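You operate a simulated robot arm through the tools that you are given. There is no shell and no other tool. Be economical: measure what you need, move in short steps, check, and stop when the job is done.

You are at the controls of a simulated two-armed robot. One attempt, no reset.

Task
On the top of the road side table, fold the checked cloth in half and then in half again.

It is judged by the outcome, as a careful person would: the job done as asked, and still so three seconds after it is handed in. It fails if anything else is knocked over, pushed out of place, dropped, spilled or broken. Flat cloth is picked up by pressing the open fingertips on it (5 to 10 N) and closing them slowly along it; thin cloth reads only 2 to 8 mm in the jaws.

Robot
Two 7-joint arms with two-finger parallel grippers on one trunk, on a base that drives. Base frame: it is fixed to the floor where the robot stands at the start and does not move with it; the origin is under the middle of the robot, x ahead of it, y to its left, z up; the surface under the hand at the start is at about z = 780. Lengths are in mm, angles in degrees, forces in N, time in s.
The left shoulder is at the start at [70, 163, 1095], the right one opposite. With the tool pointing down near the work surface each hand reaches from about 400 to 880 mm from the robot's upright axis, wherever it stands, measured 20 degrees to its own side. Places, roughly: top of the road side table [500, 100, 800]. Payload 3.43 kg a hand.
Tool frame (each hand has its own): the origin (TCP) lies between the finger pads and is the grasp point; the fingertips stand 34 mm ahead of it; z points along the fingers, y is the line along which they close. Largest opening 128 mm; finger width 24, thickness 12; the body of the gripper, 48 by 130 mm, starts 96 mm behind the TCP.
Orientation is that of the tool frame in the base frame, as a unit quaternion [x, y, z, w]. With the fingers straight down and closing along the base's y, the tool's x points along the base's -x, its y along +y and its z along -z.

Tools
- The arms move only by the tool move_arm. It takes "left_commands", "right_commands" or both (then of equal length, played together; a hand with none holds still); each is a list of rows, each an object (a shift or turn left out is 0, a gripper value left out holds the last) with "travel": the shift along the tool's x, y, z in units of 500 mm (1.0 is 500 mm), a list of three; "turn": the turn, a rotation vector about the tool's x, y, z in units of 60 degrees (1.0 is 60 degrees), a list of three; "hand": the finger opening in mm, from 0 to 128. In form: [{"travel": [dx, dy, dz], "turn": [rx, ry, rz], "hand": hand}, ...]. A call has 1 to 20 rows; each row is the pose to reach, as a shift and turn from the pose commanded when the call began, along the tool's axes at that moment. A call with a number of a shift or a turn outside -1 to 1 is refused whole. Rows are played at 5 a second. More than 50 mm and 8.6 degrees between two rows, or a gripper value outside its range, and nothing of the call is played. Where a pose cannot be reached the arm comes as near as it can. A force on the tool above 40 N (or 10 N above the force at the start of the call, whichever is more), or a blocked arm, ends the call early, and 0.2 s more pass. The fingers move at their own pace (about 153 mm/s each) and stop on an object; they squeeze with about 44 N. The grip force told is the motor's: it shows also when the fingers shut on nothing. Time passes only in rows, and 0.2 s behind the last, so rows that repeat a pose let the fingers close. The reply holds the time, the measured pose of the TCP, the force on the tool along the base axes, the opening and the grip force, in the units named above and with some noise, with the torque about the TCP (base axes, N m) and any sound that the robot's microphone picked up.
- Cameras (640 x 400 px; columns grow to the right, rows downward): "scene" is now at [131, -3.9, 1307]; the picture's right is [-0.05, -1.00, 0.00], its down [-0.72, 0.03, -0.69] and it looks along [0.69, -0.03, -0.72] (base axes); focal length 214 px, centre (320, 200). "left" rides on the left gripper at [76, 11, -160] in its tool frame; the picture's right is [-0.15, 0.99, 0.00], its down [-0.88, -0.13, -0.46] and it looks along [-0.45, -0.07, 0.89] (tool axes); focal length 234 px, centre (320, 200). "right" rides on the right gripper at [76, -11, -160] in its tool frame; the picture's right is [0.15, 0.99, 0.00], its down [-0.88, 0.13, -0.46] and it looks along [-0.45, 0.07, 0.89] (tool axes); focal length 234 px, centre (320, 200). There is no depth. A picture from a camera that has moved, and an enlarged one, comes with that camera's place and axes in the base frame and with its lens.
- camera(camera): a new picture of that camera. The clock stands still meanwhile.
- lift_body(by): slides the trunk up (or, below 0, down) by that many mm; the arms and the scene camera ride with it, the base frame stays. It gives what a move gives, with no picture.
- steer(legs): drives the robot by 1 to 6 legs, each [ahead, left, turn to the left] in mm, mm and degrees, along the robot's own axes; the way and the turn of a leg run together, so that a leg with both is an arc; at most 1500 mm and 180 degrees a leg. The arms and the cameras ride along, it lands a little off, and it stops where it bumps. It gives what a move gives.
- turn_head(pan, tilt): turns the head with the scene camera to pan (to the left, within 86 degrees either way) and tilt (down, from -29 to 69), counted from straight ahead of the robot. It gives what a move gives.
- zoom(camera, box): a new picture of the part [left, top, right, bottom] of that camera's present view, enlarged. The clock stands still meanwhile.
- hand_in(): hands the job in; it is judged then, once.

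Work in short steps. Places have to be worked out from the pictures, the camera data and where the tool is seen: move nearer, look again, correct. Check each grasp and each placing, and mend what went wrong. You have 120 turns and 92 pictures in all, those below and enlarged ones among them. Open the grippers and draw the arms clear of the work before you hand the job in, unless the task says otherwise; then end with one line.

The tools are called after "Request:" as a command line: name --argument value ..., lists and objects as JSON in quotes. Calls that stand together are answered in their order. move_arm: Moves the arms, as the interface text tells. Its arguments: {"type":"object","properties":{"left_commands":{"type":"array"},"right_commands":{"type":"array"}},"required":[]} The other tools are called the same way: lift_body (by) slides the trunk up or down; steer (legs) drives the base; turn_head (pan, tilt) turns the head that bears the scene camera; camera (camera) takes a picture; zoom (camera, box) takes an enlarged picture of a part of a camera's view; hand_in () hands the job in.

At the start:

```text
time_s: 0.0
left_ee_pos: [678.6, 246.9, 1020.3]
left_orientation: [0.0, 1.0, -0.001, 0.0]
left_contact_force: [-0.3, 0.3, 0.6]
left_moment: [-0.02, 0.03, -0.02]
left_grip_width: 127.9
left_finger_force: 0.0
right_ee_pos: [683.0, -234.8, 1003.8]
right_orientation: [-0.001, 1.0, 0.0, 0.0]
right_contact_force: [0.0, 0.1, -0.5]
right_moment: [-0.01, -0.01, -0.02]
right_grip_width: 128.0
right_finger_force: 0.1
trunk travel left (down, up): [-575.0, 365.0]
robot x, y, heading: [-1.1, -0.1, -0.0]
head pan, tilt: [-2.8, 46.2]
```

scene: 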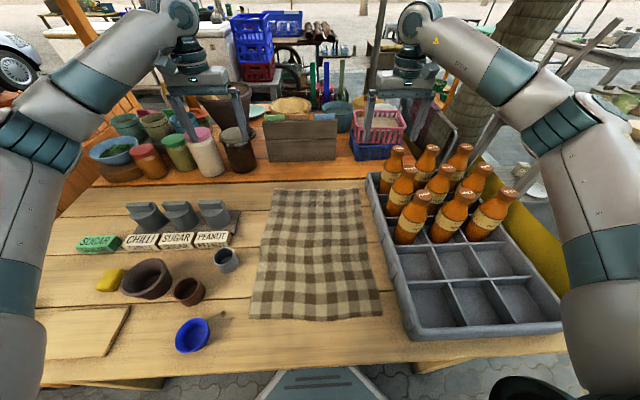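
right: 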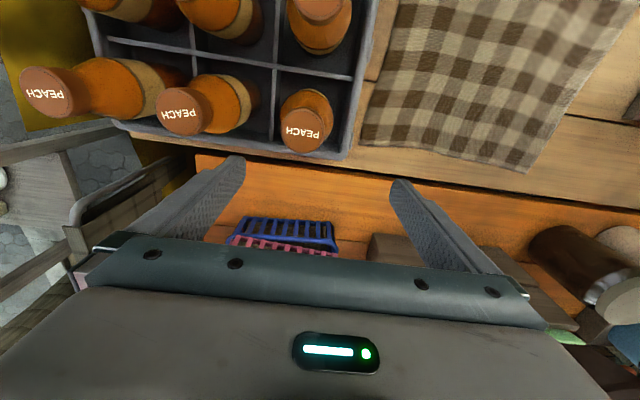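
left: 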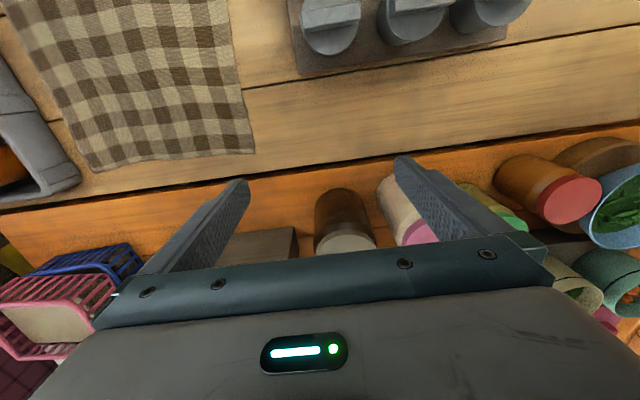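

The cloth spans roughly x 270–700 and y −150…140, with the tray wall at about y −180 and bottle caps at about z 965 just under the right hand. I'll raise both hands first, then back the base off so the near edge comes within reach.

Request:
move_arm --left_commands '[{"travel": [0, 0, -0.08]}, {"travel": [0, 0, -0.16]}, {"travel": [0, 0, -0.2]}]' --right_commands '[{"travel": [0, 0, -0.08]}, {"travel": [0, 0, -0.16]}, {"travel": [0, 0, -0.2]}]'

Request:
steer --legs '[[-140, 0, 0]]'

Request:
camera --camera "scene"

Request:
camera --camera "right"

Request:
camera --camera "left"

```text
time_s: 0.8
left_ee_pos: [677.0, 247.3, 1122.0]
left_orientation: [-0.001, 1.0, 0.0, 0.0]
left_contact_force: [-0.3, 0.2, -0.1]
left_moment: [-0.03, -0.01, 0.01]
left_grip_width: 128.1
left_finger_force: 0.1
right_ee_pos: [684.0, -233.9, 1103.7]
right_orientation: [0.001, 1.0, 0.0, 0.0]
right_contact_force: [-0.7, 0.3, 0.7]
right_moment: [0.0, -0.02, 0.01]
right_grip_width: 128.1
right_finger_force: 0.2
trunk travel left (down, up): [-575.0, 365.0]
robot x, y, heading: [-1.1, 3.3, 0.0]
head pan, tilt: [-2.8, 46.2]
```

```text
time_s: 2.1
left_ee_pos: [539.7, 246.7, 1121.0]
left_orientation: [0.0, 1.0, 0.0, 0.0]
left_contact_force: [-0.5, -0.2, 0.0]
left_moment: [-0.01, -0.01, -0.01]
left_grip_width: 128.0
left_finger_force: 0.1
right_ee_pos: [544.7, -235.6, 1103.5]
right_orientation: [0.0, 1.0, 0.0, -0.002]
right_contact_force: [-0.1, -0.9, 0.3]
right_moment: [-0.02, 0.01, -0.02]
right_grip_width: 127.9
right_finger_force: 0.0
trunk travel left (down, up): [-575.0, 365.0]
robot x, y, heading: [-137.3, -0.9, -0.3]
head pan, tilt: [-2.8, 46.2]
```

```text
88 pictures are left
camera scene: at [-7.2, -4.0, 1306.8], right [-0.05, -1.0, 0.0], down [-0.72, 0.04, -0.69], along [0.69, -0.03, -0.72], focal length 214 px, centre (320, 200)
```

scene: 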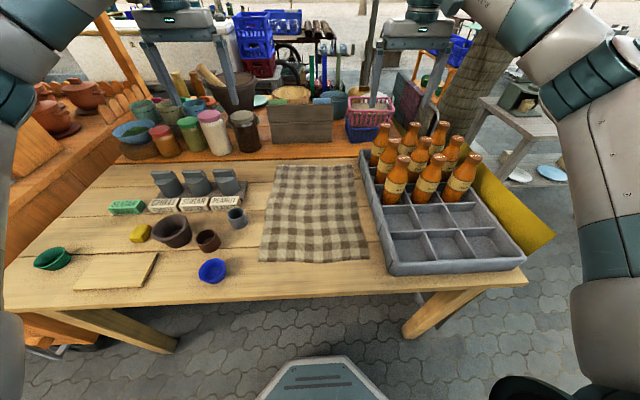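

```text
87 pictures are left
camera right: at [469.5, -246.4, 1262.2], right [-0.14, 0.99, 0.0], down [0.88, 0.13, 0.45], along [0.45, 0.07, -0.89], focal length 234 px, centre (320, 200)
```

right: 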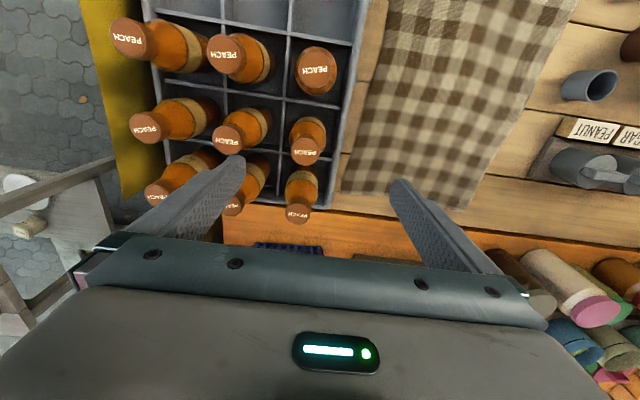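

```text
86 pictures are left
camera left: at [465.1, 258.3, 1279.9], right [0.15, 0.99, 0.0], down [0.88, -0.13, 0.46], along [0.45, -0.07, -0.89], focal length 234 px, centre (320, 200)
```

left: 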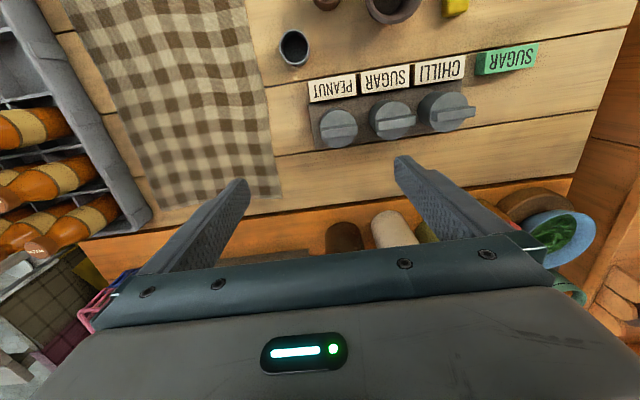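

From both viewpoints the cloth corners come to near-left (277,146), near-right (265,−147), far-left (703,143) and far-right (687,−174). I'll bring both hands above the near corners, high first and then down to about 45 mm over the table, with the fingers partly closed.

Request:
move_arm --left_commands '[{"travel": [0.083, -0.0415, 0], "hand": 44}, {"travel": [0.166, -0.083, 0]}, {"travel": [0.25, -0.125, 0]}, {"travel": [0.333, -0.166, 0]}, {"travel": [0.416, -0.208, 0]}, {"travel": [0.5, -0.249, 0]}, {"travel": [0.5, -0.249, 0.09]}, {"travel": [0.5, -0.249, 0.18]}, {"travel": [0.5, -0.249, 0.27]}, {"travel": [0.5, -0.249, 0.36]}, {"travel": [0.5, -0.249, 0.45]}, {"travel": [0.5, -0.249, 0.522]}, {"travel": [0.5, -0.249, 0.522]}]' --right_commands '[{"travel": [0.086, 0.038, 0], "hand": 44}, {"travel": [0.171, 0.076, 0]}, {"travel": [0.257, 0.114, 0]}, {"travel": [0.343, 0.152, 0]}, {"travel": [0.428, 0.19, 0]}, {"travel": [0.514, 0.227, 0]}, {"travel": [0.514, 0.227, 0.085]}, {"travel": [0.514, 0.227, 0.17]}, {"travel": [0.514, 0.227, 0.255]}, {"travel": [0.514, 0.227, 0.34]}, {"travel": [0.514, 0.227, 0.42]}, {"travel": [0.514, 0.227, 0.487]}, {"travel": [0.514, 0.227, 0.487]}]'

Request:
camera --camera "left"

Request:
camera --camera "right"

Request:
camera --camera "scene"

```text
time_s: 4.9
left_ee_pos: [287.8, 121.6, 859.4]
left_orientation: [0.001, 1.0, 0.0, 0.0]
left_contact_force: [-0.7, -0.2, 0.2]
left_moment: [-0.01, -0.03, -0.02]
left_grip_width: 44.3
left_finger_force: 0.0
right_ee_pos: [288.3, -124.0, 859.1]
right_orientation: [0.0, 1.0, 0.0, 0.0]
right_contact_force: [-1.2, 0.5, -0.2]
right_moment: [0.01, -0.04, 0.02]
right_grip_width: 43.9
right_finger_force: 0.1
trunk travel left (down, up): [-575.0, 365.0]
robot x, y, heading: [-142.5, 0.9, -0.2]
head pan, tilt: [-2.8, 46.2]
```

```text
85 pictures are left
camera left: at [212.0, 134.6, 1019.1], right [0.15, 0.99, 0.0], down [0.88, -0.13, 0.46], along [0.45, -0.07, -0.89], focal length 234 px, centre (320, 200)
```

left: 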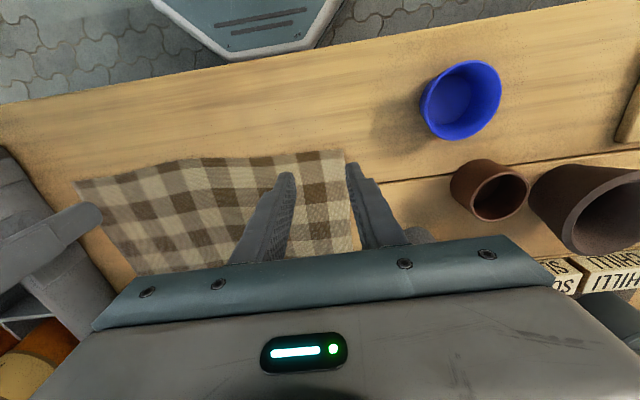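

```text
84 pictures are left
camera right: at [212.4, -134.1, 1018.5], right [-0.14, 0.99, 0.0], down [0.88, 0.13, 0.46], along [0.45, 0.07, -0.89], focal length 234 px, centre (320, 200)
```

right: 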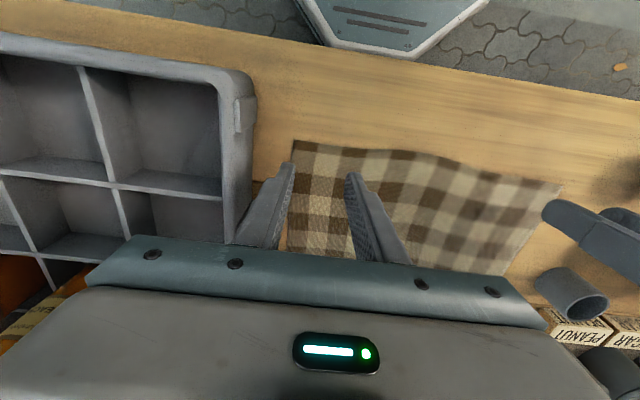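

```text
83 pictures are left
camera scene: at [-8.1, -4.0, 1307.1], right [-0.05, -1.0, 0.0], down [-0.72, 0.04, -0.69], along [0.69, -0.03, -0.72], focal length 214 px, centre (320, 200)
```

scene: 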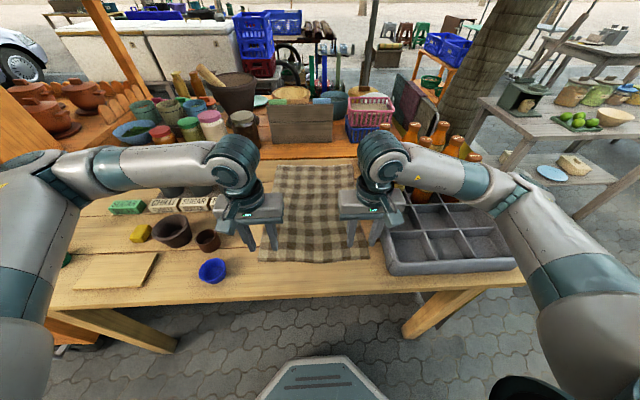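

The edges line up with my estimates, but the outer fingers sit slightly outside the cloth. I'll shift each hand inward a few mm and lower to about 6 mm above the surface.

Request:
move_arm --left_commands '[{"travel": [-0.012, -0.015, 0]}, {"travel": [-0.012, -0.015, 0.04]}, {"travel": [-0.012, -0.015, 0.078]}, {"travel": [-0.012, -0.015, 0.078]}]' --right_commands '[{"travel": [0.006, 0.016, 0]}, {"travel": [0.006, 0.016, 0.04]}, {"travel": [0.006, 0.016, 0.078]}, {"travel": [0.006, 0.016, 0.078]}]'

Request:
move_arm --left_commands '[{"travel": [0, 0, 0.004]}, {"travel": [0, 0, 0.008]}, {"travel": [0, 0, 0.008]}]' --right_commands '[{"travel": [0, 0, 0.004]}, {"travel": [0, 0, 0.008]}, {"travel": [0, 0, 0.008]}]'

Request:
move_arm --left_commands '[{"travel": [0, 0, 0.002]}, {"travel": [0, 0, 0.004]}, {"travel": [0, 0, 0.004]}]' --right_commands '[{"travel": [0, 0, 0.002]}, {"travel": [0, 0, 0.004]}, {"travel": [0, 0, 0.004]}]'

```text
time_s: 5.9
left_ee_pos: [294.5, 115.2, 821.3]
left_orientation: [0.001, 1.0, 0.001, -0.001]
left_contact_force: [-0.5, -0.1, 0.0]
left_moment: [0.0, 0.01, -0.03]
left_grip_width: 44.0
left_finger_force: 0.0
right_ee_pos: [286.5, -113.1, 820.6]
right_orientation: [0.001, 1.0, 0.0, 0.0]
right_contact_force: [0.0, 0.2, 0.1]
right_moment: [-0.01, 0.0, -0.03]
right_grip_width: 44.0
right_finger_force: 0.1
trunk travel left (down, up): [-575.0, 365.0]
robot x, y, heading: [-137.0, 0.0, -0.2]
head pan, tilt: [-2.8, 46.2]
```

```text
time_s: 6.7
left_ee_pos: [294.1, 115.3, 817.5]
left_orientation: [0.001, 1.0, 0.0, 0.001]
left_contact_force: [-0.5, -0.1, 0.5]
left_moment: [0.01, 0.0, 0.04]
left_grip_width: 44.0
left_finger_force: 0.0
right_ee_pos: [286.2, -113.3, 816.7]
right_orientation: [0.001, 1.0, 0.0, 0.001]
right_contact_force: [0.2, 0.0, 0.0]
right_moment: [0.01, -0.02, 0.0]
right_grip_width: 44.2
right_finger_force: 0.1
trunk travel left (down, up): [-575.0, 365.0]
robot x, y, heading: [-143.9, -3.0, -0.1]
head pan, tilt: [-2.8, 46.2]
```

```text
time_s: 7.5
left_ee_pos: [294.5, 113.7, 814.7]
left_orientation: [0.001, 1.0, 0.0, 0.001]
left_contact_force: [0.2, 2.0, 9.6]
left_moment: [0.13, -0.02, 0.0]
left_grip_width: 43.7
left_finger_force: 0.1
right_ee_pos: [284.4, -114.3, 815.4]
right_orientation: [0.002, 1.0, 0.0, 0.001]
right_contact_force: [3.2, -2.0, 12.8]
right_moment: [-0.04, -0.13, -0.02]
right_grip_width: 44.1
right_finger_force: 0.1
trunk travel left (down, up): [-575.0, 365.0]
robot x, y, heading: [-137.5, 3.5, 0.1]
head pan, tilt: [-2.8, 46.2]
```

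Contact forces read 9.6 N on the left and 12.8 N on the right. I'll ease the right up a touch and close both slowly along the cloth.

Request:
move_arm --left_commands '[{"hand": 40}, {"hand": 35}, {"hand": 30}, {"hand": 25}, {"hand": 20}, {"hand": 15}, {"hand": 10}, {"hand": 5}, {"hand": 0}, {"hand": 0}, {"hand": 0}]' --right_commands '[{"travel": [0, 0, -0.001], "hand": 40}, {"travel": [0, 0, -0.001], "hand": 35}, {"travel": [0, 0, -0.001], "hand": 30}, {"travel": [0, 0, -0.001], "hand": 25}, {"travel": [0, 0, -0.001], "hand": 20}, {"travel": [0, 0, -0.001], "hand": 15}, {"travel": [0, 0, -0.001], "hand": 10}, {"travel": [0, 0, -0.001], "hand": 5}, {"travel": [0, 0, -0.001], "hand": 0}, {"travel": [0, 0, -0.001], "hand": 0}, {"travel": [0, 0, -0.001], "hand": 0}]'

Request:
camera --camera "left"

Request:
camera --camera "right"

```text
time_s: 9.9
left_ee_pos: [294.1, 113.5, 813.9]
left_orientation: [0.001, 1.0, -0.001, 0.001]
left_contact_force: [0.1, 1.5, 20.8]
left_moment: [0.05, -0.05, -0.01]
left_grip_width: 0.0
left_finger_force: 32.7
right_ee_pos: [284.6, -113.4, 816.3]
right_orientation: [0.0, 1.0, -0.001, 0.0]
right_contact_force: [-0.8, -0.5, 2.8]
right_moment: [-0.05, 0.01, 0.01]
right_grip_width: 0.0
right_finger_force: 32.6
trunk travel left (down, up): [-575.0, 365.0]
robot x, y, heading: [-134.1, 2.2, -0.2]
head pan, tilt: [-2.8, 46.2]
```

```text
82 pictures are left
camera left: at [218.7, 126.6, 974.7], right [0.15, 0.99, 0.0], down [0.88, -0.13, 0.46], along [0.45, -0.07, -0.89], focal length 234 px, centre (320, 200)
```

left: 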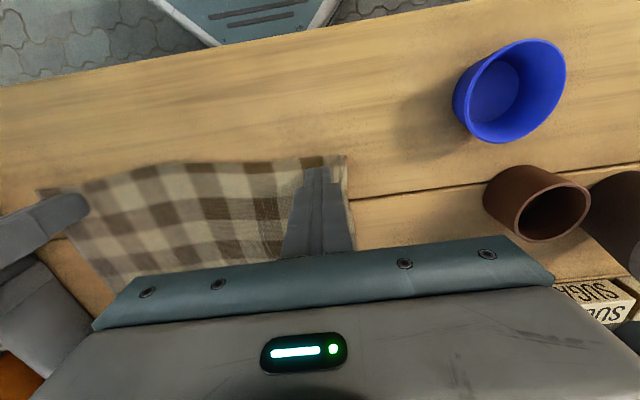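

```text
81 pictures are left
camera right: at [208.6, -124.2, 975.2], right [-0.14, 0.99, 0.0], down [0.88, 0.13, 0.46], along [0.45, 0.07, -0.89], focal length 234 px, centre (320, 200)
```

right: 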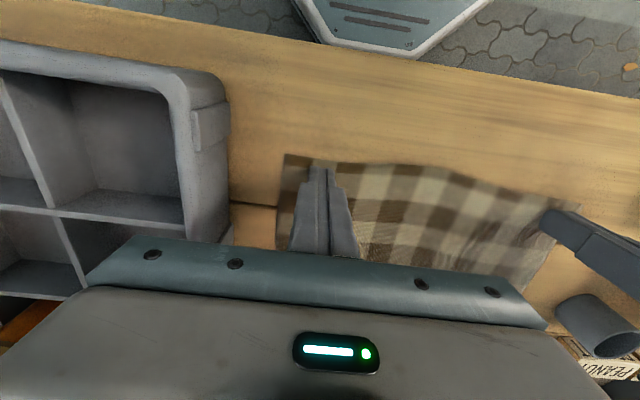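

Both jaws read 0 mm, so nothing was caught. I'll lift a little, reopen to 34 mm and press again, then close more slowly while watching the force.

Request:
move_arm --left_commands '[{"travel": [0, 0, -0.016]}, {"travel": [0, 0, -0.016], "hand": 36}, {"travel": [0, 0, -0.016]}, {"travel": [0, 0, -0.004]}, {"travel": [0, 0, 0.0]}, {"travel": [0, 0, 0.0]}]' --right_commands '[{"travel": [0, 0, -0.016]}, {"travel": [0, 0, -0.016], "hand": 36}, {"travel": [0, 0, -0.016]}, {"travel": [0, 0, -0.004]}, {"travel": [0, 0, 0.0]}, {"travel": [0, 0, 0.0]}]'

```text
time_s: 11.3
left_ee_pos: [295.0, 114.4, 815.5]
left_orientation: [0.001, 1.0, 0.001, 0.001]
left_contact_force: [0.4, -0.9, 8.4]
left_moment: [0.01, 0.01, -0.04]
left_grip_width: 35.9
left_finger_force: 0.0
right_ee_pos: [285.1, -112.7, 816.1]
right_orientation: [0.001, 1.0, 0.0, 0.0]
right_contact_force: [-0.4, 1.3, 4.1]
right_moment: [0.02, -0.01, 0.02]
right_grip_width: 35.9
right_finger_force: 0.0
trunk travel left (down, up): [-575.0, 365.0]
robot x, y, heading: [-136.9, 1.8, 0.0]
head pan, tilt: [-2.8, 46.2]
```

The press is 8 N left and 4 N right. I'll push the right 0.5 mm lower and close slowly to 16 mm to see how the force behaves.

Request:
move_arm --left_commands '[{"hand": 34}, {"hand": 32}, {"hand": 30}, {"hand": 28}, {"hand": 26}, {"hand": 24}, {"hand": 22}, {"hand": 20}, {"hand": 18}, {"hand": 16}]' --right_commands '[{"travel": [0, 0, 0.001], "hand": 34}, {"travel": [0, 0, 0.001], "hand": 32}, {"travel": [0, 0, 0.001], "hand": 30}, {"travel": [0, 0, 0.001], "hand": 28}, {"travel": [0, 0, 0.001], "hand": 26}, {"travel": [0, 0, 0.001], "hand": 24}, {"travel": [0, 0, 0.001], "hand": 22}, {"travel": [0, 0, 0.001], "hand": 20}, {"travel": [0, 0, 0.001], "hand": 18}, {"travel": [0, 0, 0.001], "hand": 16}]'

Request:
zoom --camera "left" --box '[220, 120, 440, 260]'

Request:
zoom --camera "right" --box '[220, 120, 440, 260]'

```text
time_s: 13.5
left_ee_pos: [293.5, 114.0, 816.5]
left_orientation: [0.001, 1.0, 0.0, 0.001]
left_contact_force: [0.6, -0.4, 9.8]
left_moment: [0.02, 0.0, -0.03]
left_grip_width: 16.2
left_finger_force: 0.1
right_ee_pos: [283.2, -112.8, 816.0]
right_orientation: [0.0, 1.0, -0.001, 0.0]
right_contact_force: [1.4, 0.6, 18.7]
right_moment: [-0.01, -0.02, -0.03]
right_grip_width: 15.2
right_finger_force: 0.0
trunk travel left (down, up): [-575.0, 365.0]
robot x, y, heading: [-140.6, -1.0, -0.3]
head pan, tilt: [-2.8, 46.2]
```

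```text
2.86 times, centred on (330, 190) of left
camera zoom: at [218.7, 127.0, 974.8], right [0.15, 0.99, 0.0], down [0.88, -0.13, 0.46], along [0.45, -0.07, -0.89], focal length 669 px, centre (291, 229)
```

zoom: 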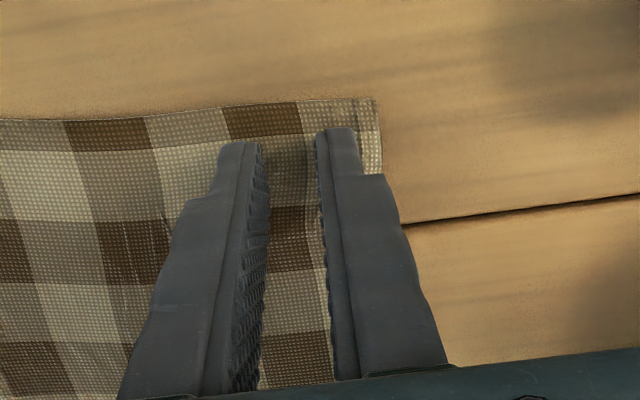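

```text
2.86 times, centred on (330, 190) of right
camera zoom: at [207.5, -124.1, 974.8], right [-0.14, 0.99, 0.0], down [0.88, 0.13, 0.46], along [0.45, 0.07, -0.89], focal length 669 px, centre (291, 229)
```

zoom: 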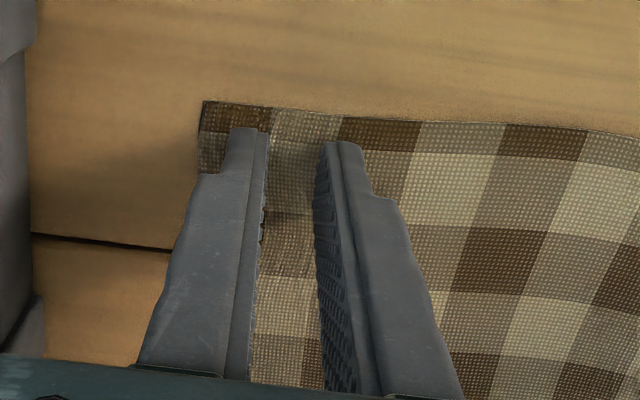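

The cloth seems to be gathering between the fingers on both sides (shaded bulge). I'll back the right off slightly and keep closing slowly to the end.

Request:
move_arm --left_commands '[{"hand": 14}, {"hand": 12}, {"hand": 10}, {"hand": 8}, {"hand": 6}, {"hand": 4}, {"hand": 2}, {"hand": 0}, {"hand": 0}, {"hand": 0}]' --right_commands '[{"travel": [0, 0, -0.001], "hand": 14}, {"travel": [0, 0, -0.001], "hand": 12}, {"travel": [0, 0, -0.001], "hand": 10}, {"travel": [0, 0, -0.001], "hand": 8}, {"travel": [0, 0, -0.001], "hand": 6}, {"travel": [0, 0, -0.001], "hand": 4}, {"travel": [0, 0, -0.001], "hand": 2}, {"travel": [0, 0, -0.001], "hand": 0}, {"travel": [0, 0, -0.001], "hand": 0}, {"travel": [0, 0, -0.001], "hand": 0}]'

Request:
zoom --camera "left" --box '[220, 120, 440, 260]'

Request:
zoom --camera "right" --box '[220, 120, 440, 260]'

```text
time_s: 15.7
left_ee_pos: [292.3, 115.4, 815.9]
left_orientation: [0.0, 1.0, 0.0, 0.0]
left_contact_force: [0.2, -0.7, 13.7]
left_moment: [0.02, -0.04, 0.0]
left_grip_width: 0.4
left_finger_force: 33.3
right_ee_pos: [283.9, -113.1, 815.3]
right_orientation: [0.0, 1.0, 0.0, -0.001]
right_contact_force: [-1.5, 0.1, 7.6]
right_moment: [-0.02, 0.04, 0.0]
right_grip_width: 0.0
right_finger_force: 33.3
trunk travel left (down, up): [-575.0, 365.0]
robot x, y, heading: [-138.9, -0.1, -0.2]
head pan, tilt: [-2.8, 46.2]
```

```text
2.86 times, centred on (330, 190) of left
camera zoom: at [218.9, 126.8, 974.8], right [0.15, 0.99, 0.0], down [0.88, -0.13, 0.46], along [0.45, -0.07, -0.89], focal length 669 px, centre (291, 229)
```

zoom: 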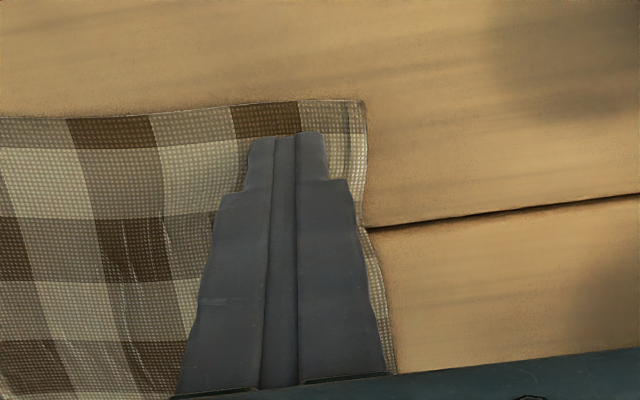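

```text
2.86 times, centred on (330, 190) of right
camera zoom: at [207.6, -124.1, 975.0], right [-0.14, 0.99, 0.0], down [0.88, 0.13, 0.46], along [0.45, 0.07, -0.89], focal length 669 px, centre (291, 229)
```

zoom: 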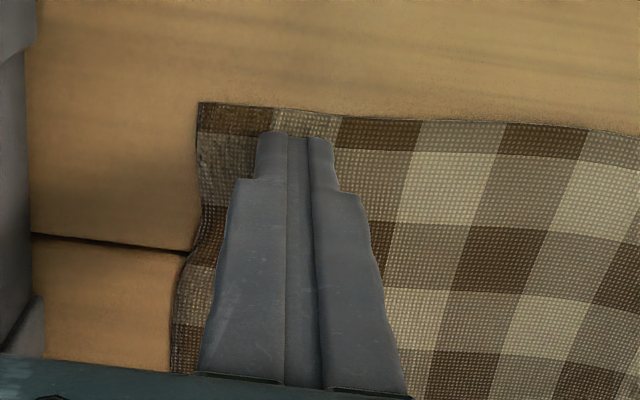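

Still nothing caught, but the corners have moved about 10 mm inward, so friction is dragging the cloth without buckling it over so short a span. I'll try again a bit further in with a much wider opening (76 mm), so a ridge can rise between the fingers.

Request:
move_arm --left_commands '[{"travel": [0, 0, -0.03]}, {"travel": [0, -0.06, -0.03], "hand": 76}, {"travel": [0, -0.06, -0.03]}, {"travel": [0, -0.06, -0.01]}, {"travel": [0, -0.06, -0.003]}, {"travel": [0, -0.06, -0.001]}, {"travel": [0, -0.06, -0.001]}]' --right_commands '[{"travel": [0, 0, -0.03]}, {"travel": [0, 0.05, -0.03], "hand": 76}, {"travel": [0, 0.05, -0.03]}, {"travel": [0, 0.05, -0.01]}, {"travel": [0, 0.05, -0.003]}, {"travel": [0, 0.05, -0.001]}, {"travel": [0, 0.05, -0.001]}]'

```text
time_s: 17.3
left_ee_pos: [293.9, 83.5, 816.7]
left_orientation: [0.001, 1.0, -0.001, 0.0]
left_contact_force: [-1.7, -2.0, 7.6]
left_moment: [0.03, 0.05, 0.02]
left_grip_width: 75.7
left_finger_force: 0.0
right_ee_pos: [284.8, -89.0, 816.0]
right_orientation: [0.001, 1.0, 0.0, 0.0]
right_contact_force: [0.6, -0.4, 2.5]
right_moment: [0.02, -0.02, -0.03]
right_grip_width: 76.3
right_finger_force: 0.0
trunk travel left (down, up): [-575.0, 365.0]
robot x, y, heading: [-140.5, 1.4, -0.1]
head pan, tilt: [-2.8, 46.2]
```

The left presses at 7.6 N and the right at 2.5 N, so I'll push the right about 0.7 mm lower. Then I'll close from 76 to 24 mm slowly.

Request:
move_arm --left_commands '[{"hand": 76}, {"hand": 73}, {"hand": 70}, {"hand": 67}, {"hand": 64}, {"hand": 61}, {"hand": 58}, {"hand": 55}, {"hand": 52}, {"hand": 49}, {"hand": 46}, {"hand": 43}, {"hand": 40}, {"hand": 37}, {"hand": 34}, {"hand": 31}, {"hand": 28}, {"hand": 26}, {"hand": 24}]' --right_commands '[{"travel": [0, 0, 0.0015], "hand": 76}, {"travel": [0, 0, 0.0015], "hand": 73}, {"travel": [0, 0, 0.0015], "hand": 70}, {"travel": [0, 0, 0.0015], "hand": 67}, {"travel": [0, 0, 0.0015], "hand": 64}, {"travel": [0, 0, 0.0015], "hand": 61}, {"travel": [0, 0, 0.0015], "hand": 58}, {"travel": [0, 0, 0.0015], "hand": 55}, {"travel": [0, 0, 0.0015], "hand": 52}, {"travel": [0, 0, 0.0015], "hand": 49}, {"travel": [0, 0, 0.0015], "hand": 46}, {"travel": [0, 0, 0.0015], "hand": 43}, {"travel": [0, 0, 0.0015], "hand": 40}, {"travel": [0, 0, 0.0015], "hand": 37}, {"travel": [0, 0, 0.0015], "hand": 34}, {"travel": [0, 0, 0.0015], "hand": 31}, {"travel": [0, 0, 0.0015], "hand": 28}, {"travel": [0, 0, 0.0015], "hand": 26}, {"travel": [0, 0, 0.0015], "hand": 24}]'

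Request:
zoom --camera "left" --box '[200, 100, 440, 260]'

Request:
zoom --camera "right" --box '[200, 100, 440, 260]'

```text
time_s: 21.3
left_ee_pos: [293.6, 84.1, 816.6]
left_orientation: [0.0, 1.0, 0.0, 0.0]
left_contact_force: [0.2, -1.0, 5.8]
left_moment: [-0.05, 0.02, 0.02]
left_grip_width: 24.1
left_finger_force: 0.0
right_ee_pos: [283.3, -89.6, 815.9]
right_orientation: [0.001, 1.0, 0.0, 0.001]
right_contact_force: [0.2, 0.4, 19.8]
right_moment: [0.12, 0.02, 0.01]
right_grip_width: 22.1
right_finger_force: 0.1
trunk travel left (down, up): [-575.0, 365.0]
robot x, y, heading: [-136.8, -2.2, 0.0]
head pan, tilt: [-2.8, 46.2]
```

```text
2.50 times, centred on (320, 180) of left
camera zoom: at [218.6, 96.8, 975.0], right [0.15, 0.99, 0.0], down [0.88, -0.13, 0.46], along [0.45, -0.07, -0.89], focal length 585 px, centre (320, 250)
```

zoom: 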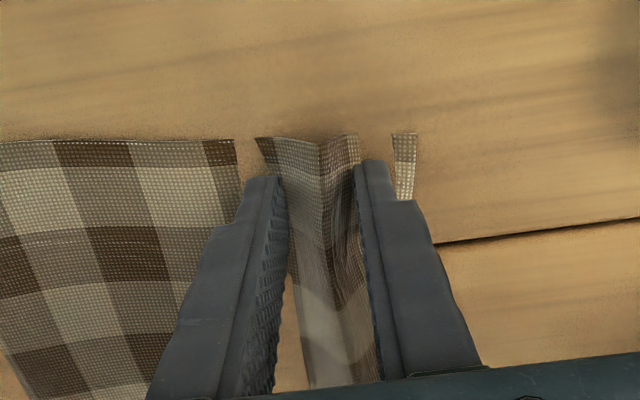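

```text
2.50 times, centred on (320, 180) of right
camera zoom: at [207.6, -99.5, 974.8], right [-0.14, 0.99, 0.0], down [0.88, 0.13, 0.46], along [0.45, 0.07, -0.89], focal length 585 px, centre (320, 250)
```

zoom: 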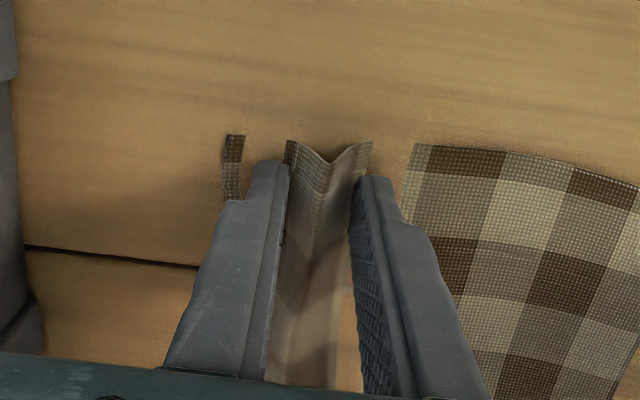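

A clear ridge now stands between the fingers on both hands. I'll ease the right up and finish closing.

Request:
move_arm --left_commands '[{"hand": 22}, {"hand": 20}, {"hand": 18}, {"hand": 16}, {"hand": 14}, {"hand": 12}, {"hand": 10}, {"hand": 8}, {"hand": 6}, {"hand": 4}, {"hand": 2}, {"hand": 0}, {"hand": 0}, {"hand": 0}]' --right_commands '[{"travel": [0, 0, -0.001], "hand": 20}, {"travel": [0, 0, -0.001], "hand": 18}, {"travel": [0, 0, -0.001], "hand": 16}, {"travel": [0, 0, -0.001], "hand": 14}, {"travel": [0, 0, -0.001], "hand": 12}, {"travel": [0, 0, -0.001], "hand": 10}, {"travel": [0, 0, -0.001], "hand": 8}, {"travel": [0, 0, -0.001], "hand": 6}, {"travel": [0, 0, -0.001], "hand": 4}, {"travel": [0, 0, -0.001], "hand": 2}, {"travel": [0, 0, -0.001], "hand": 0}, {"travel": [0, 0, -0.001], "hand": 0}, {"travel": [0, 0, -0.001], "hand": 0}, {"travel": [0, 0, -0.001], "hand": 0}]'

Request:
zoom --camera "left" --box '[200, 100, 440, 260]'

Request:
zoom --camera "right" --box '[200, 100, 440, 260]'

```text
time_s: 24.3
left_ee_pos: [293.3, 84.1, 816.1]
left_orientation: [0.001, 1.0, -0.001, 0.001]
left_contact_force: [0.7, -3.8, 23.8]
left_moment: [-0.23, 0.0, -0.18]
left_grip_width: 2.5
left_finger_force: 36.5
right_ee_pos: [284.1, -88.6, 815.9]
right_orientation: [0.001, 1.0, 0.0, 0.001]
right_contact_force: [1.2, 3.6, 5.5]
right_moment: [0.14, -0.03, 0.1]
right_grip_width: 2.9
right_finger_force: 37.3
trunk travel left (down, up): [-575.0, 365.0]
robot x, y, heading: [-138.6, 0.5, -0.2]
head pan, tilt: [-2.8, 46.2]
```

```text
2.50 times, centred on (320, 180) of left
camera zoom: at [218.6, 96.3, 975.3], right [0.15, 0.99, 0.0], down [0.88, -0.13, 0.46], along [0.45, -0.07, -0.89], focal length 585 px, centre (320, 250)
```

zoom: 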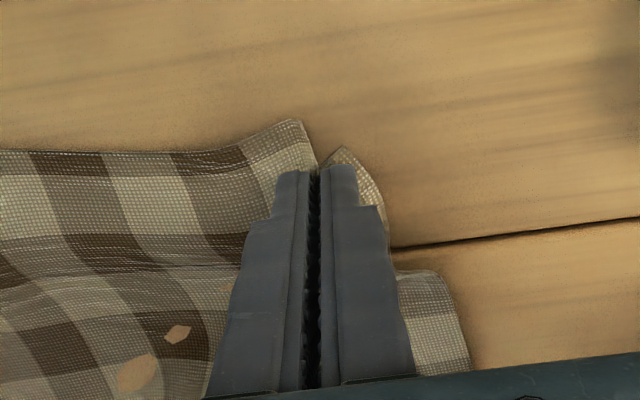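

```text
2.50 times, centred on (320, 180) of right
camera zoom: at [207.6, -99.6, 975.0], right [-0.14, 0.99, 0.0], down [0.88, 0.13, 0.46], along [0.45, 0.07, -0.89], focal length 585 px, centre (320, 250)
```

zoom: 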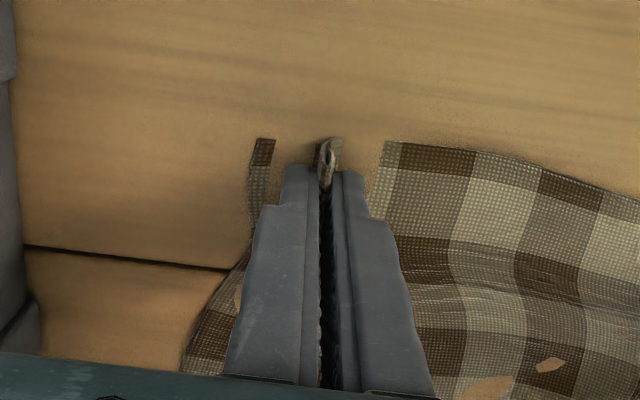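

Both jaws now read 2.5–2.9 mm, so the cloth is caught. I'll lift 60 mm straight up and check.

Request:
move_arm --left_commands '[{"travel": [0, 0, -0.04]}, {"travel": [0, 0, -0.08]}, {"travel": [0, 0, -0.12]}, {"travel": [0, 0, -0.12]}]' --right_commands '[{"travel": [0, 0, -0.04]}, {"travel": [0, 0, -0.08]}, {"travel": [0, 0, -0.12]}, {"travel": [0, 0, -0.12]}]'

Request:
camera --camera "scene"

Request:
camera --camera "left"

```text
time_s: 25.3
left_ee_pos: [294.9, 84.9, 875.4]
left_orientation: [0.001, 1.0, 0.0, 0.0]
left_contact_force: [0.2, -6.0, 0.2]
left_moment: [-0.2, 0.05, -0.16]
left_grip_width: 2.3
left_finger_force: 37.1
right_ee_pos: [286.2, -88.0, 876.3]
right_orientation: [0.001, 1.0, 0.001, -0.002]
right_contact_force: [0.1, 6.2, 0.6]
right_moment: [0.22, -0.03, 0.1]
right_grip_width: 2.6
right_finger_force: 37.1
trunk travel left (down, up): [-575.0, 365.0]
robot x, y, heading: [-137.6, -0.6, -0.3]
head pan, tilt: [-2.8, 46.2]
```

```text
72 pictures are left
camera scene: at [-7.5, -4.0, 1306.9], right [-0.05, -1.0, 0.0], down [-0.72, 0.04, -0.69], along [0.69, -0.03, -0.72], focal length 214 px, centre (320, 200)
```

scene: 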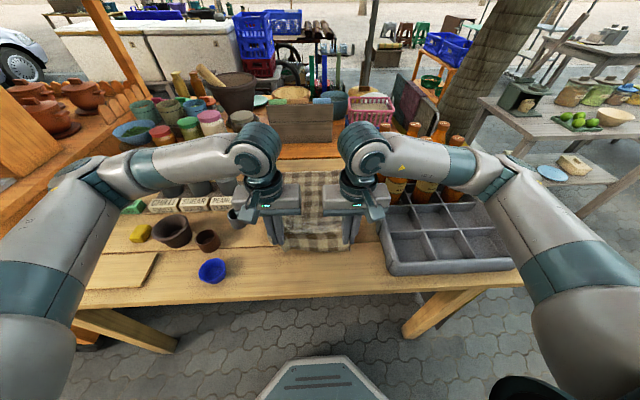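

```text
71 pictures are left
camera left: at [220.5, 96.8, 1034.2], right [0.15, 0.99, 0.0], down [0.88, -0.13, 0.45], along [0.45, -0.07, -0.89], focal length 234 px, centre (320, 200)
```

left: 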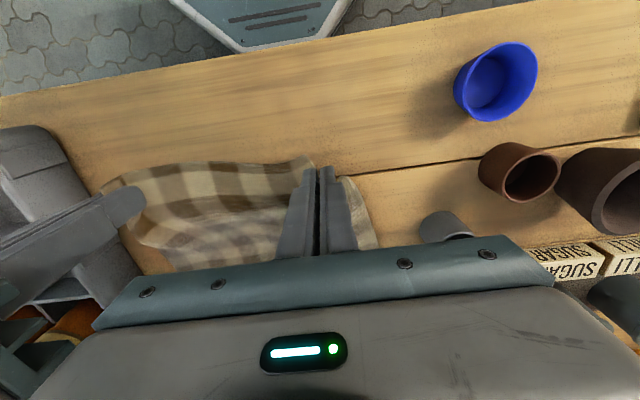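

The cloth is held by both hands with about 6 N of tension between them. I'll carry the near edge over in an arc to the far side, tilting the fingers forward up to 45° on the way, and stop about 55 mm above the landing.

Request:
move_arm --left_commands '[{"travel": [-0.036, 0, -0.044]}, {"travel": [-0.078, 0, -0.114]}, {"travel": [-0.134, 0, -0.174]}, {"travel": [-0.194, 0, -0.222], "turn": [0, -0.075, 0]}, {"travel": [-0.266, 0, -0.252], "turn": [0, -0.15, 0]}, {"travel": [-0.34, 0, -0.266], "turn": [0, -0.225, 0]}, {"travel": [-0.416, 0, -0.264], "turn": [0, -0.3, 0]}, {"travel": [-0.49, 0, -0.242], "turn": [0, -0.375, 0]}, {"travel": [-0.56, 0, -0.206], "turn": [0, -0.45, 0]}, {"travel": [-0.62, 0, -0.156], "turn": [0, -0.525, 0]}, {"travel": [-0.67, 0, -0.092], "turn": [0, -0.6, 0]}, {"travel": [-0.7, 0, -0.028], "turn": [0, -0.675, 0]}, {"travel": [-0.714, 0, 0.026], "turn": [0, -0.75, 0]}, {"travel": [-0.714, 0, 0.026], "turn": [0, -0.75, 0]}]' --right_commands '[{"travel": [-0.036, 0, -0.044]}, {"travel": [-0.078, 0, -0.114]}, {"travel": [-0.134, 0, -0.174]}, {"travel": [-0.194, 0, -0.222], "turn": [0, -0.075, 0]}, {"travel": [-0.266, 0, -0.252], "turn": [0, -0.15, 0]}, {"travel": [-0.34, 0, -0.266], "turn": [0, -0.225, 0]}, {"travel": [-0.416, 0, -0.264], "turn": [0, -0.3, 0]}, {"travel": [-0.49, 0, -0.242], "turn": [0, -0.375, 0]}, {"travel": [-0.56, 0, -0.206], "turn": [0, -0.45, 0]}, {"travel": [-0.62, 0, -0.156], "turn": [0, -0.525, 0]}, {"travel": [-0.67, 0, -0.092], "turn": [0, -0.6, 0]}, {"travel": [-0.7, 0, -0.028], "turn": [0, -0.675, 0]}, {"travel": [-0.714, 0, 0.026], "turn": [0, -0.75, 0]}, {"travel": [-0.714, 0, 0.026], "turn": [0, -0.75, 0]}]'

Request:
camera --camera "scene"

Request:
camera --camera "left"

Request:
camera --camera "right"

```text
time_s: 28.3
left_ee_pos: [652.8, 83.3, 863.6]
left_orientation: [0.001, 0.923, -0.001, 0.384]
left_contact_force: [0.2, -6.6, 0.4]
left_moment: [-0.04, 0.04, -0.27]
left_grip_width: 2.3
left_finger_force: 37.0
right_ee_pos: [642.0, -91.6, 862.3]
right_orientation: [0.0, 0.924, 0.0, 0.384]
right_contact_force: [0.4, 6.2, -0.6]
right_moment: [0.04, -0.01, 0.26]
right_grip_width: 2.9
right_finger_force: 36.9
trunk travel left (down, up): [-575.0, 365.0]
robot x, y, heading: [-138.3, -0.6, -0.1]
head pan, tilt: [-2.8, 46.2]
```

```text
70 pictures are left
camera scene: at [-8.0, -4.1, 1307.1], right [-0.05, -1.0, 0.0], down [-0.72, 0.04, -0.69], along [0.69, -0.03, -0.72], focal length 214 px, centre (320, 200)
```

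scene: 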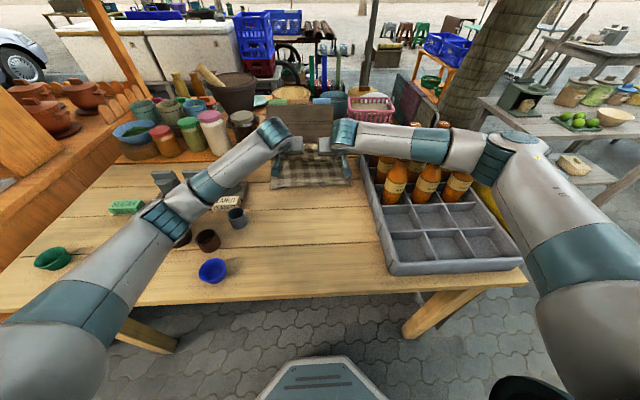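

```text
69 pictures are left
camera left: at [486.8, 95.8, 922.1], right [0.11, 0.99, 0.1], down [0.3, -0.13, 0.95], along [0.95, -0.07, -0.31], focal length 234 px, centre (320, 200)
```

left: 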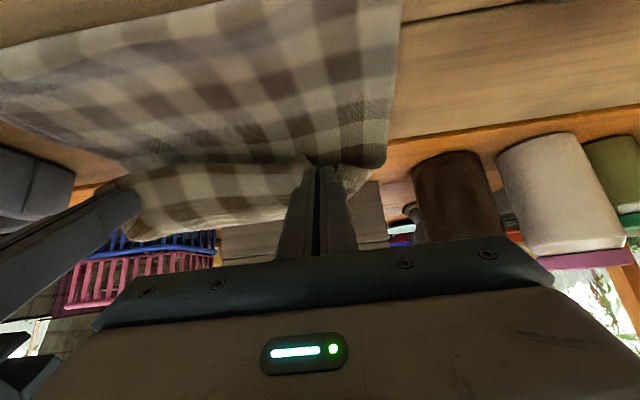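

```text
68 pictures are left
camera right: at [474.8, -101.5, 922.0], right [-0.1, 0.99, -0.1], down [0.3, 0.13, 0.95], along [0.95, 0.07, -0.31], focal length 234 px, centre (320, 200)
```

right: 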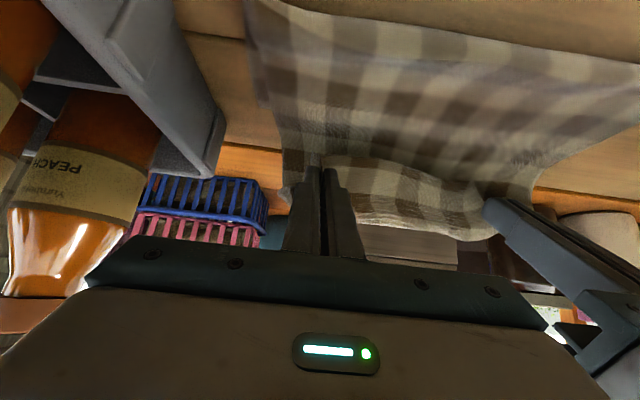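

The fold is carried over cleanly, with the corner held out beside each hand. I'll lower to nearly touching at the far edge, at tip x of about 687 left and 674 right.

Request:
move_arm --left_commands '[{"travel": [0.02, 0, 0.03]}, {"travel": [0.04, 0, 0.06]}, {"travel": [0.051, 0, 0.079]}, {"travel": [0.051, 0, 0.079]}]' --right_commands '[{"travel": [0.02, 0, 0.03]}, {"travel": [0.04, 0, 0.06]}, {"travel": [0.054, 0, 0.074]}, {"travel": [0.054, 0, 0.074]}]'

Request:
camera --camera "left"

Request:
zoom --camera "scene" --box '[220, 100, 420, 225]'

```text
time_s: 29.3
left_ee_pos: [664.5, 90.6, 831.6]
left_orientation: [-0.002, 0.92, 0.001, 0.392]
left_contact_force: [-0.7, -6.7, -1.0]
left_moment: [-0.02, 0.06, -0.28]
left_grip_width: 3.1
left_finger_force: 37.3
right_ee_pos: [648.3, -84.8, 825.2]
right_orientation: [0.0, 0.923, 0.0, 0.385]
right_contact_force: [0.7, 6.6, -1.1]
right_moment: [0.09, -0.07, 0.26]
right_grip_width: 2.9
right_finger_force: 38.4
trunk travel left (down, up): [-575.0, 365.0]
robot x, y, heading: [-135.1, 1.7, 0.1]
head pan, tilt: [-2.8, 46.2]
```

```text
67 pictures are left
camera left: at [497.5, 101.8, 888.4], right [0.1, 0.99, 0.11], down [0.28, -0.13, 0.95], along [0.95, -0.06, -0.29], focal length 234 px, centre (320, 200)
```

left: 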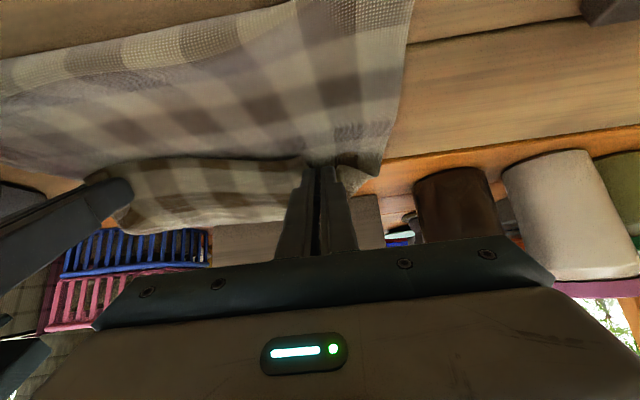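

```text
3.20 times, centred on (320, 162) of scene
camera zoom: at [-11.6, -1.2, 1309.3], right [-0.05, -1.0, 0.0], down [-0.72, 0.03, -0.69], along [0.69, -0.03, -0.72], focal length 686 px, centre (320, 320)
```

zoom: 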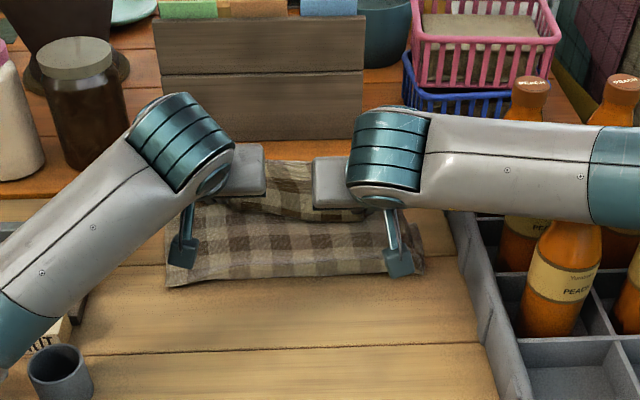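

Both hands stopped higher than commanded (831 and 825 mm) with no contact force reading. I'll look at the whole scene before going lower, in case an arm is touching something.

Request:
camera --camera "scene"

Request:
move_arm --left_commands '[{"travel": [0, 0, 0]}]' --right_commands '[{"travel": [0, 0, 0]}]'

```text
65 pictures are left
camera scene: at [-11.6, -1.2, 1309.3], right [-0.05, -1.0, 0.0], down [-0.72, 0.03, -0.69], along [0.69, -0.03, -0.72], focal length 214 px, centre (320, 200)
```

scene: 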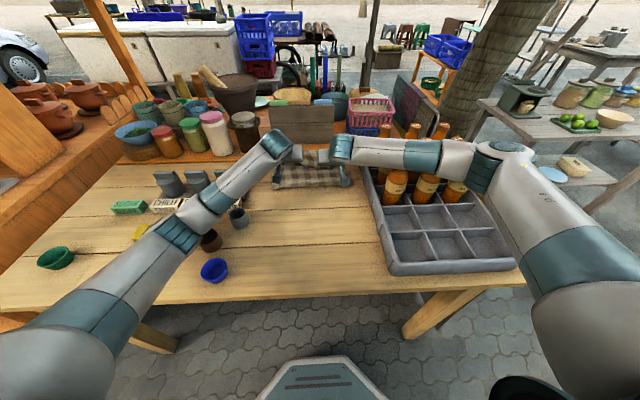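

```text
time_s: 29.7
left_ee_pos: [663.5, 90.6, 833.3]
left_orientation: [-0.002, 0.92, 0.0, 0.392]
left_contact_force: [-1.4, -5.5, -0.2]
left_moment: [0.02, 0.01, -0.32]
left_grip_width: 2.9
left_finger_force: 37.7
right_ee_pos: [646.6, -86.7, 824.2]
right_orientation: [0.0, 0.922, -0.001, 0.387]
right_contact_force: [0.9, 6.0, 0.4]
right_moment: [0.09, -0.01, 0.25]
right_grip_width: 2.2
right_finger_force: 36.9
trunk travel left (down, up): [-575.0, 365.0]
robot x, y, heading: [-138.7, 2.9, -0.3]
head pan, tilt: [-2.8, 46.2]
```

The head camera sits about 2 mm higher and 3 mm to the left, so a forearm is resting on something, probably the bottles or the pots. I'll raise both hands straight back up right away and look.

Request:
move_arm --left_commands '[{"travel": [-0.035, 0, -0.035]}, {"travel": [-0.071, 0, -0.071]}, {"travel": [-0.071, 0, -0.071]}]' --right_commands '[{"travel": [-0.035, 0, -0.035]}, {"travel": [-0.071, 0, -0.071]}, {"travel": [-0.071, 0, -0.071]}]'

Request:
zoom --camera "scene" --box '[340, 110, 500, 210]'

Request:
zoom --camera "scene" --box '[100, 150, 300, 275]'

```text
time_s: 30.5
left_ee_pos: [651.2, 100.4, 872.1]
left_orientation: [-0.007, 0.922, 0.003, 0.386]
left_contact_force: [-2.0, -10.0, -0.8]
left_moment: [0.23, -0.1, -0.06]
left_grip_width: 2.9
left_finger_force: 37.8
right_ee_pos: [639.2, -78.8, 876.6]
right_orientation: [-0.003, 0.922, -0.003, 0.388]
right_contact_force: [1.0, 6.3, -0.1]
right_moment: [0.14, 0.01, 0.3]
right_grip_width: 2.7
right_finger_force: 37.4
trunk travel left (down, up): [-575.0, 365.0]
robot x, y, heading: [-143.8, 0.5, 0.1]
head pan, tilt: [-2.8, 46.2]
```

```text
4.00 times, centred on (420, 160) of scene
camera zoom: at [-25.2, 5.0, 1308.2], right [-0.04, -1.0, 0.01], down [-0.71, 0.03, -0.7], along [0.7, -0.03, -0.71], focal length 858 px, centre (-80, 360)
```

zoom: 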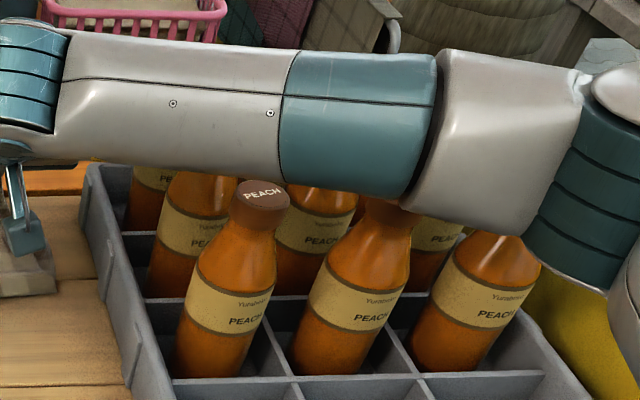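

```text
3.20 times, centred on (200, 212) of scene
camera zoom: at [-25.2, 5.0, 1308.2], right [-0.04, -1.0, 0.01], down [-0.71, 0.03, -0.7], along [0.7, -0.03, -0.71], focal length 686 px, centre (704, 160)
```

zoom: 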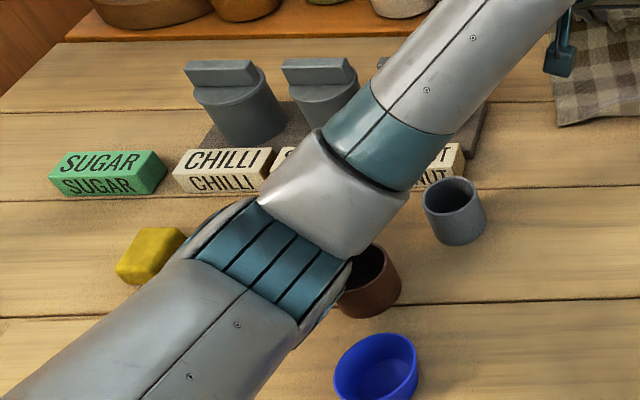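

The robot is being nudged (camera now at x −25), so an arm link is still in contact, most likely the low right or left elbow. I'll raise the trunk 60 mm, which lifts the elbows straight off, and look again.

Request:
lift_body --by 60

Request:
camera --camera "scene"

```text
time_s: 31.5
left_ee_pos: [664.6, 82.4, 925.5]
left_orientation: [0.002, 0.924, -0.002, 0.381]
left_contact_force: [-0.6, -5.4, -0.5]
left_moment: [-0.02, 0.01, -0.28]
left_grip_width: 2.0
left_finger_force: 36.8
right_ee_pos: [650.9, -89.3, 924.6]
right_orientation: [0.001, 0.924, 0.0, 0.382]
right_contact_force: [1.5, 5.6, -0.4]
right_moment: [0.06, -0.04, 0.21]
right_grip_width: 2.3
right_finger_force: 37.3
trunk travel left (down, up): [-635.0, 305.0]
robot x, y, heading: [-135.0, -0.7, -0.1]
head pan, tilt: [-2.8, 46.2]
```

```text
62 pictures are left
camera scene: at [-6.2, -4.4, 1366.7], right [-0.05, -1.0, 0.0], down [-0.72, 0.04, -0.69], along [0.69, -0.03, -0.72], focal length 214 px, centre (320, 200)
```

scene: 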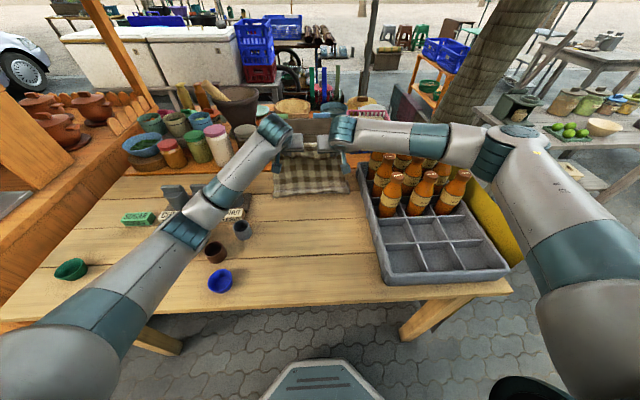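

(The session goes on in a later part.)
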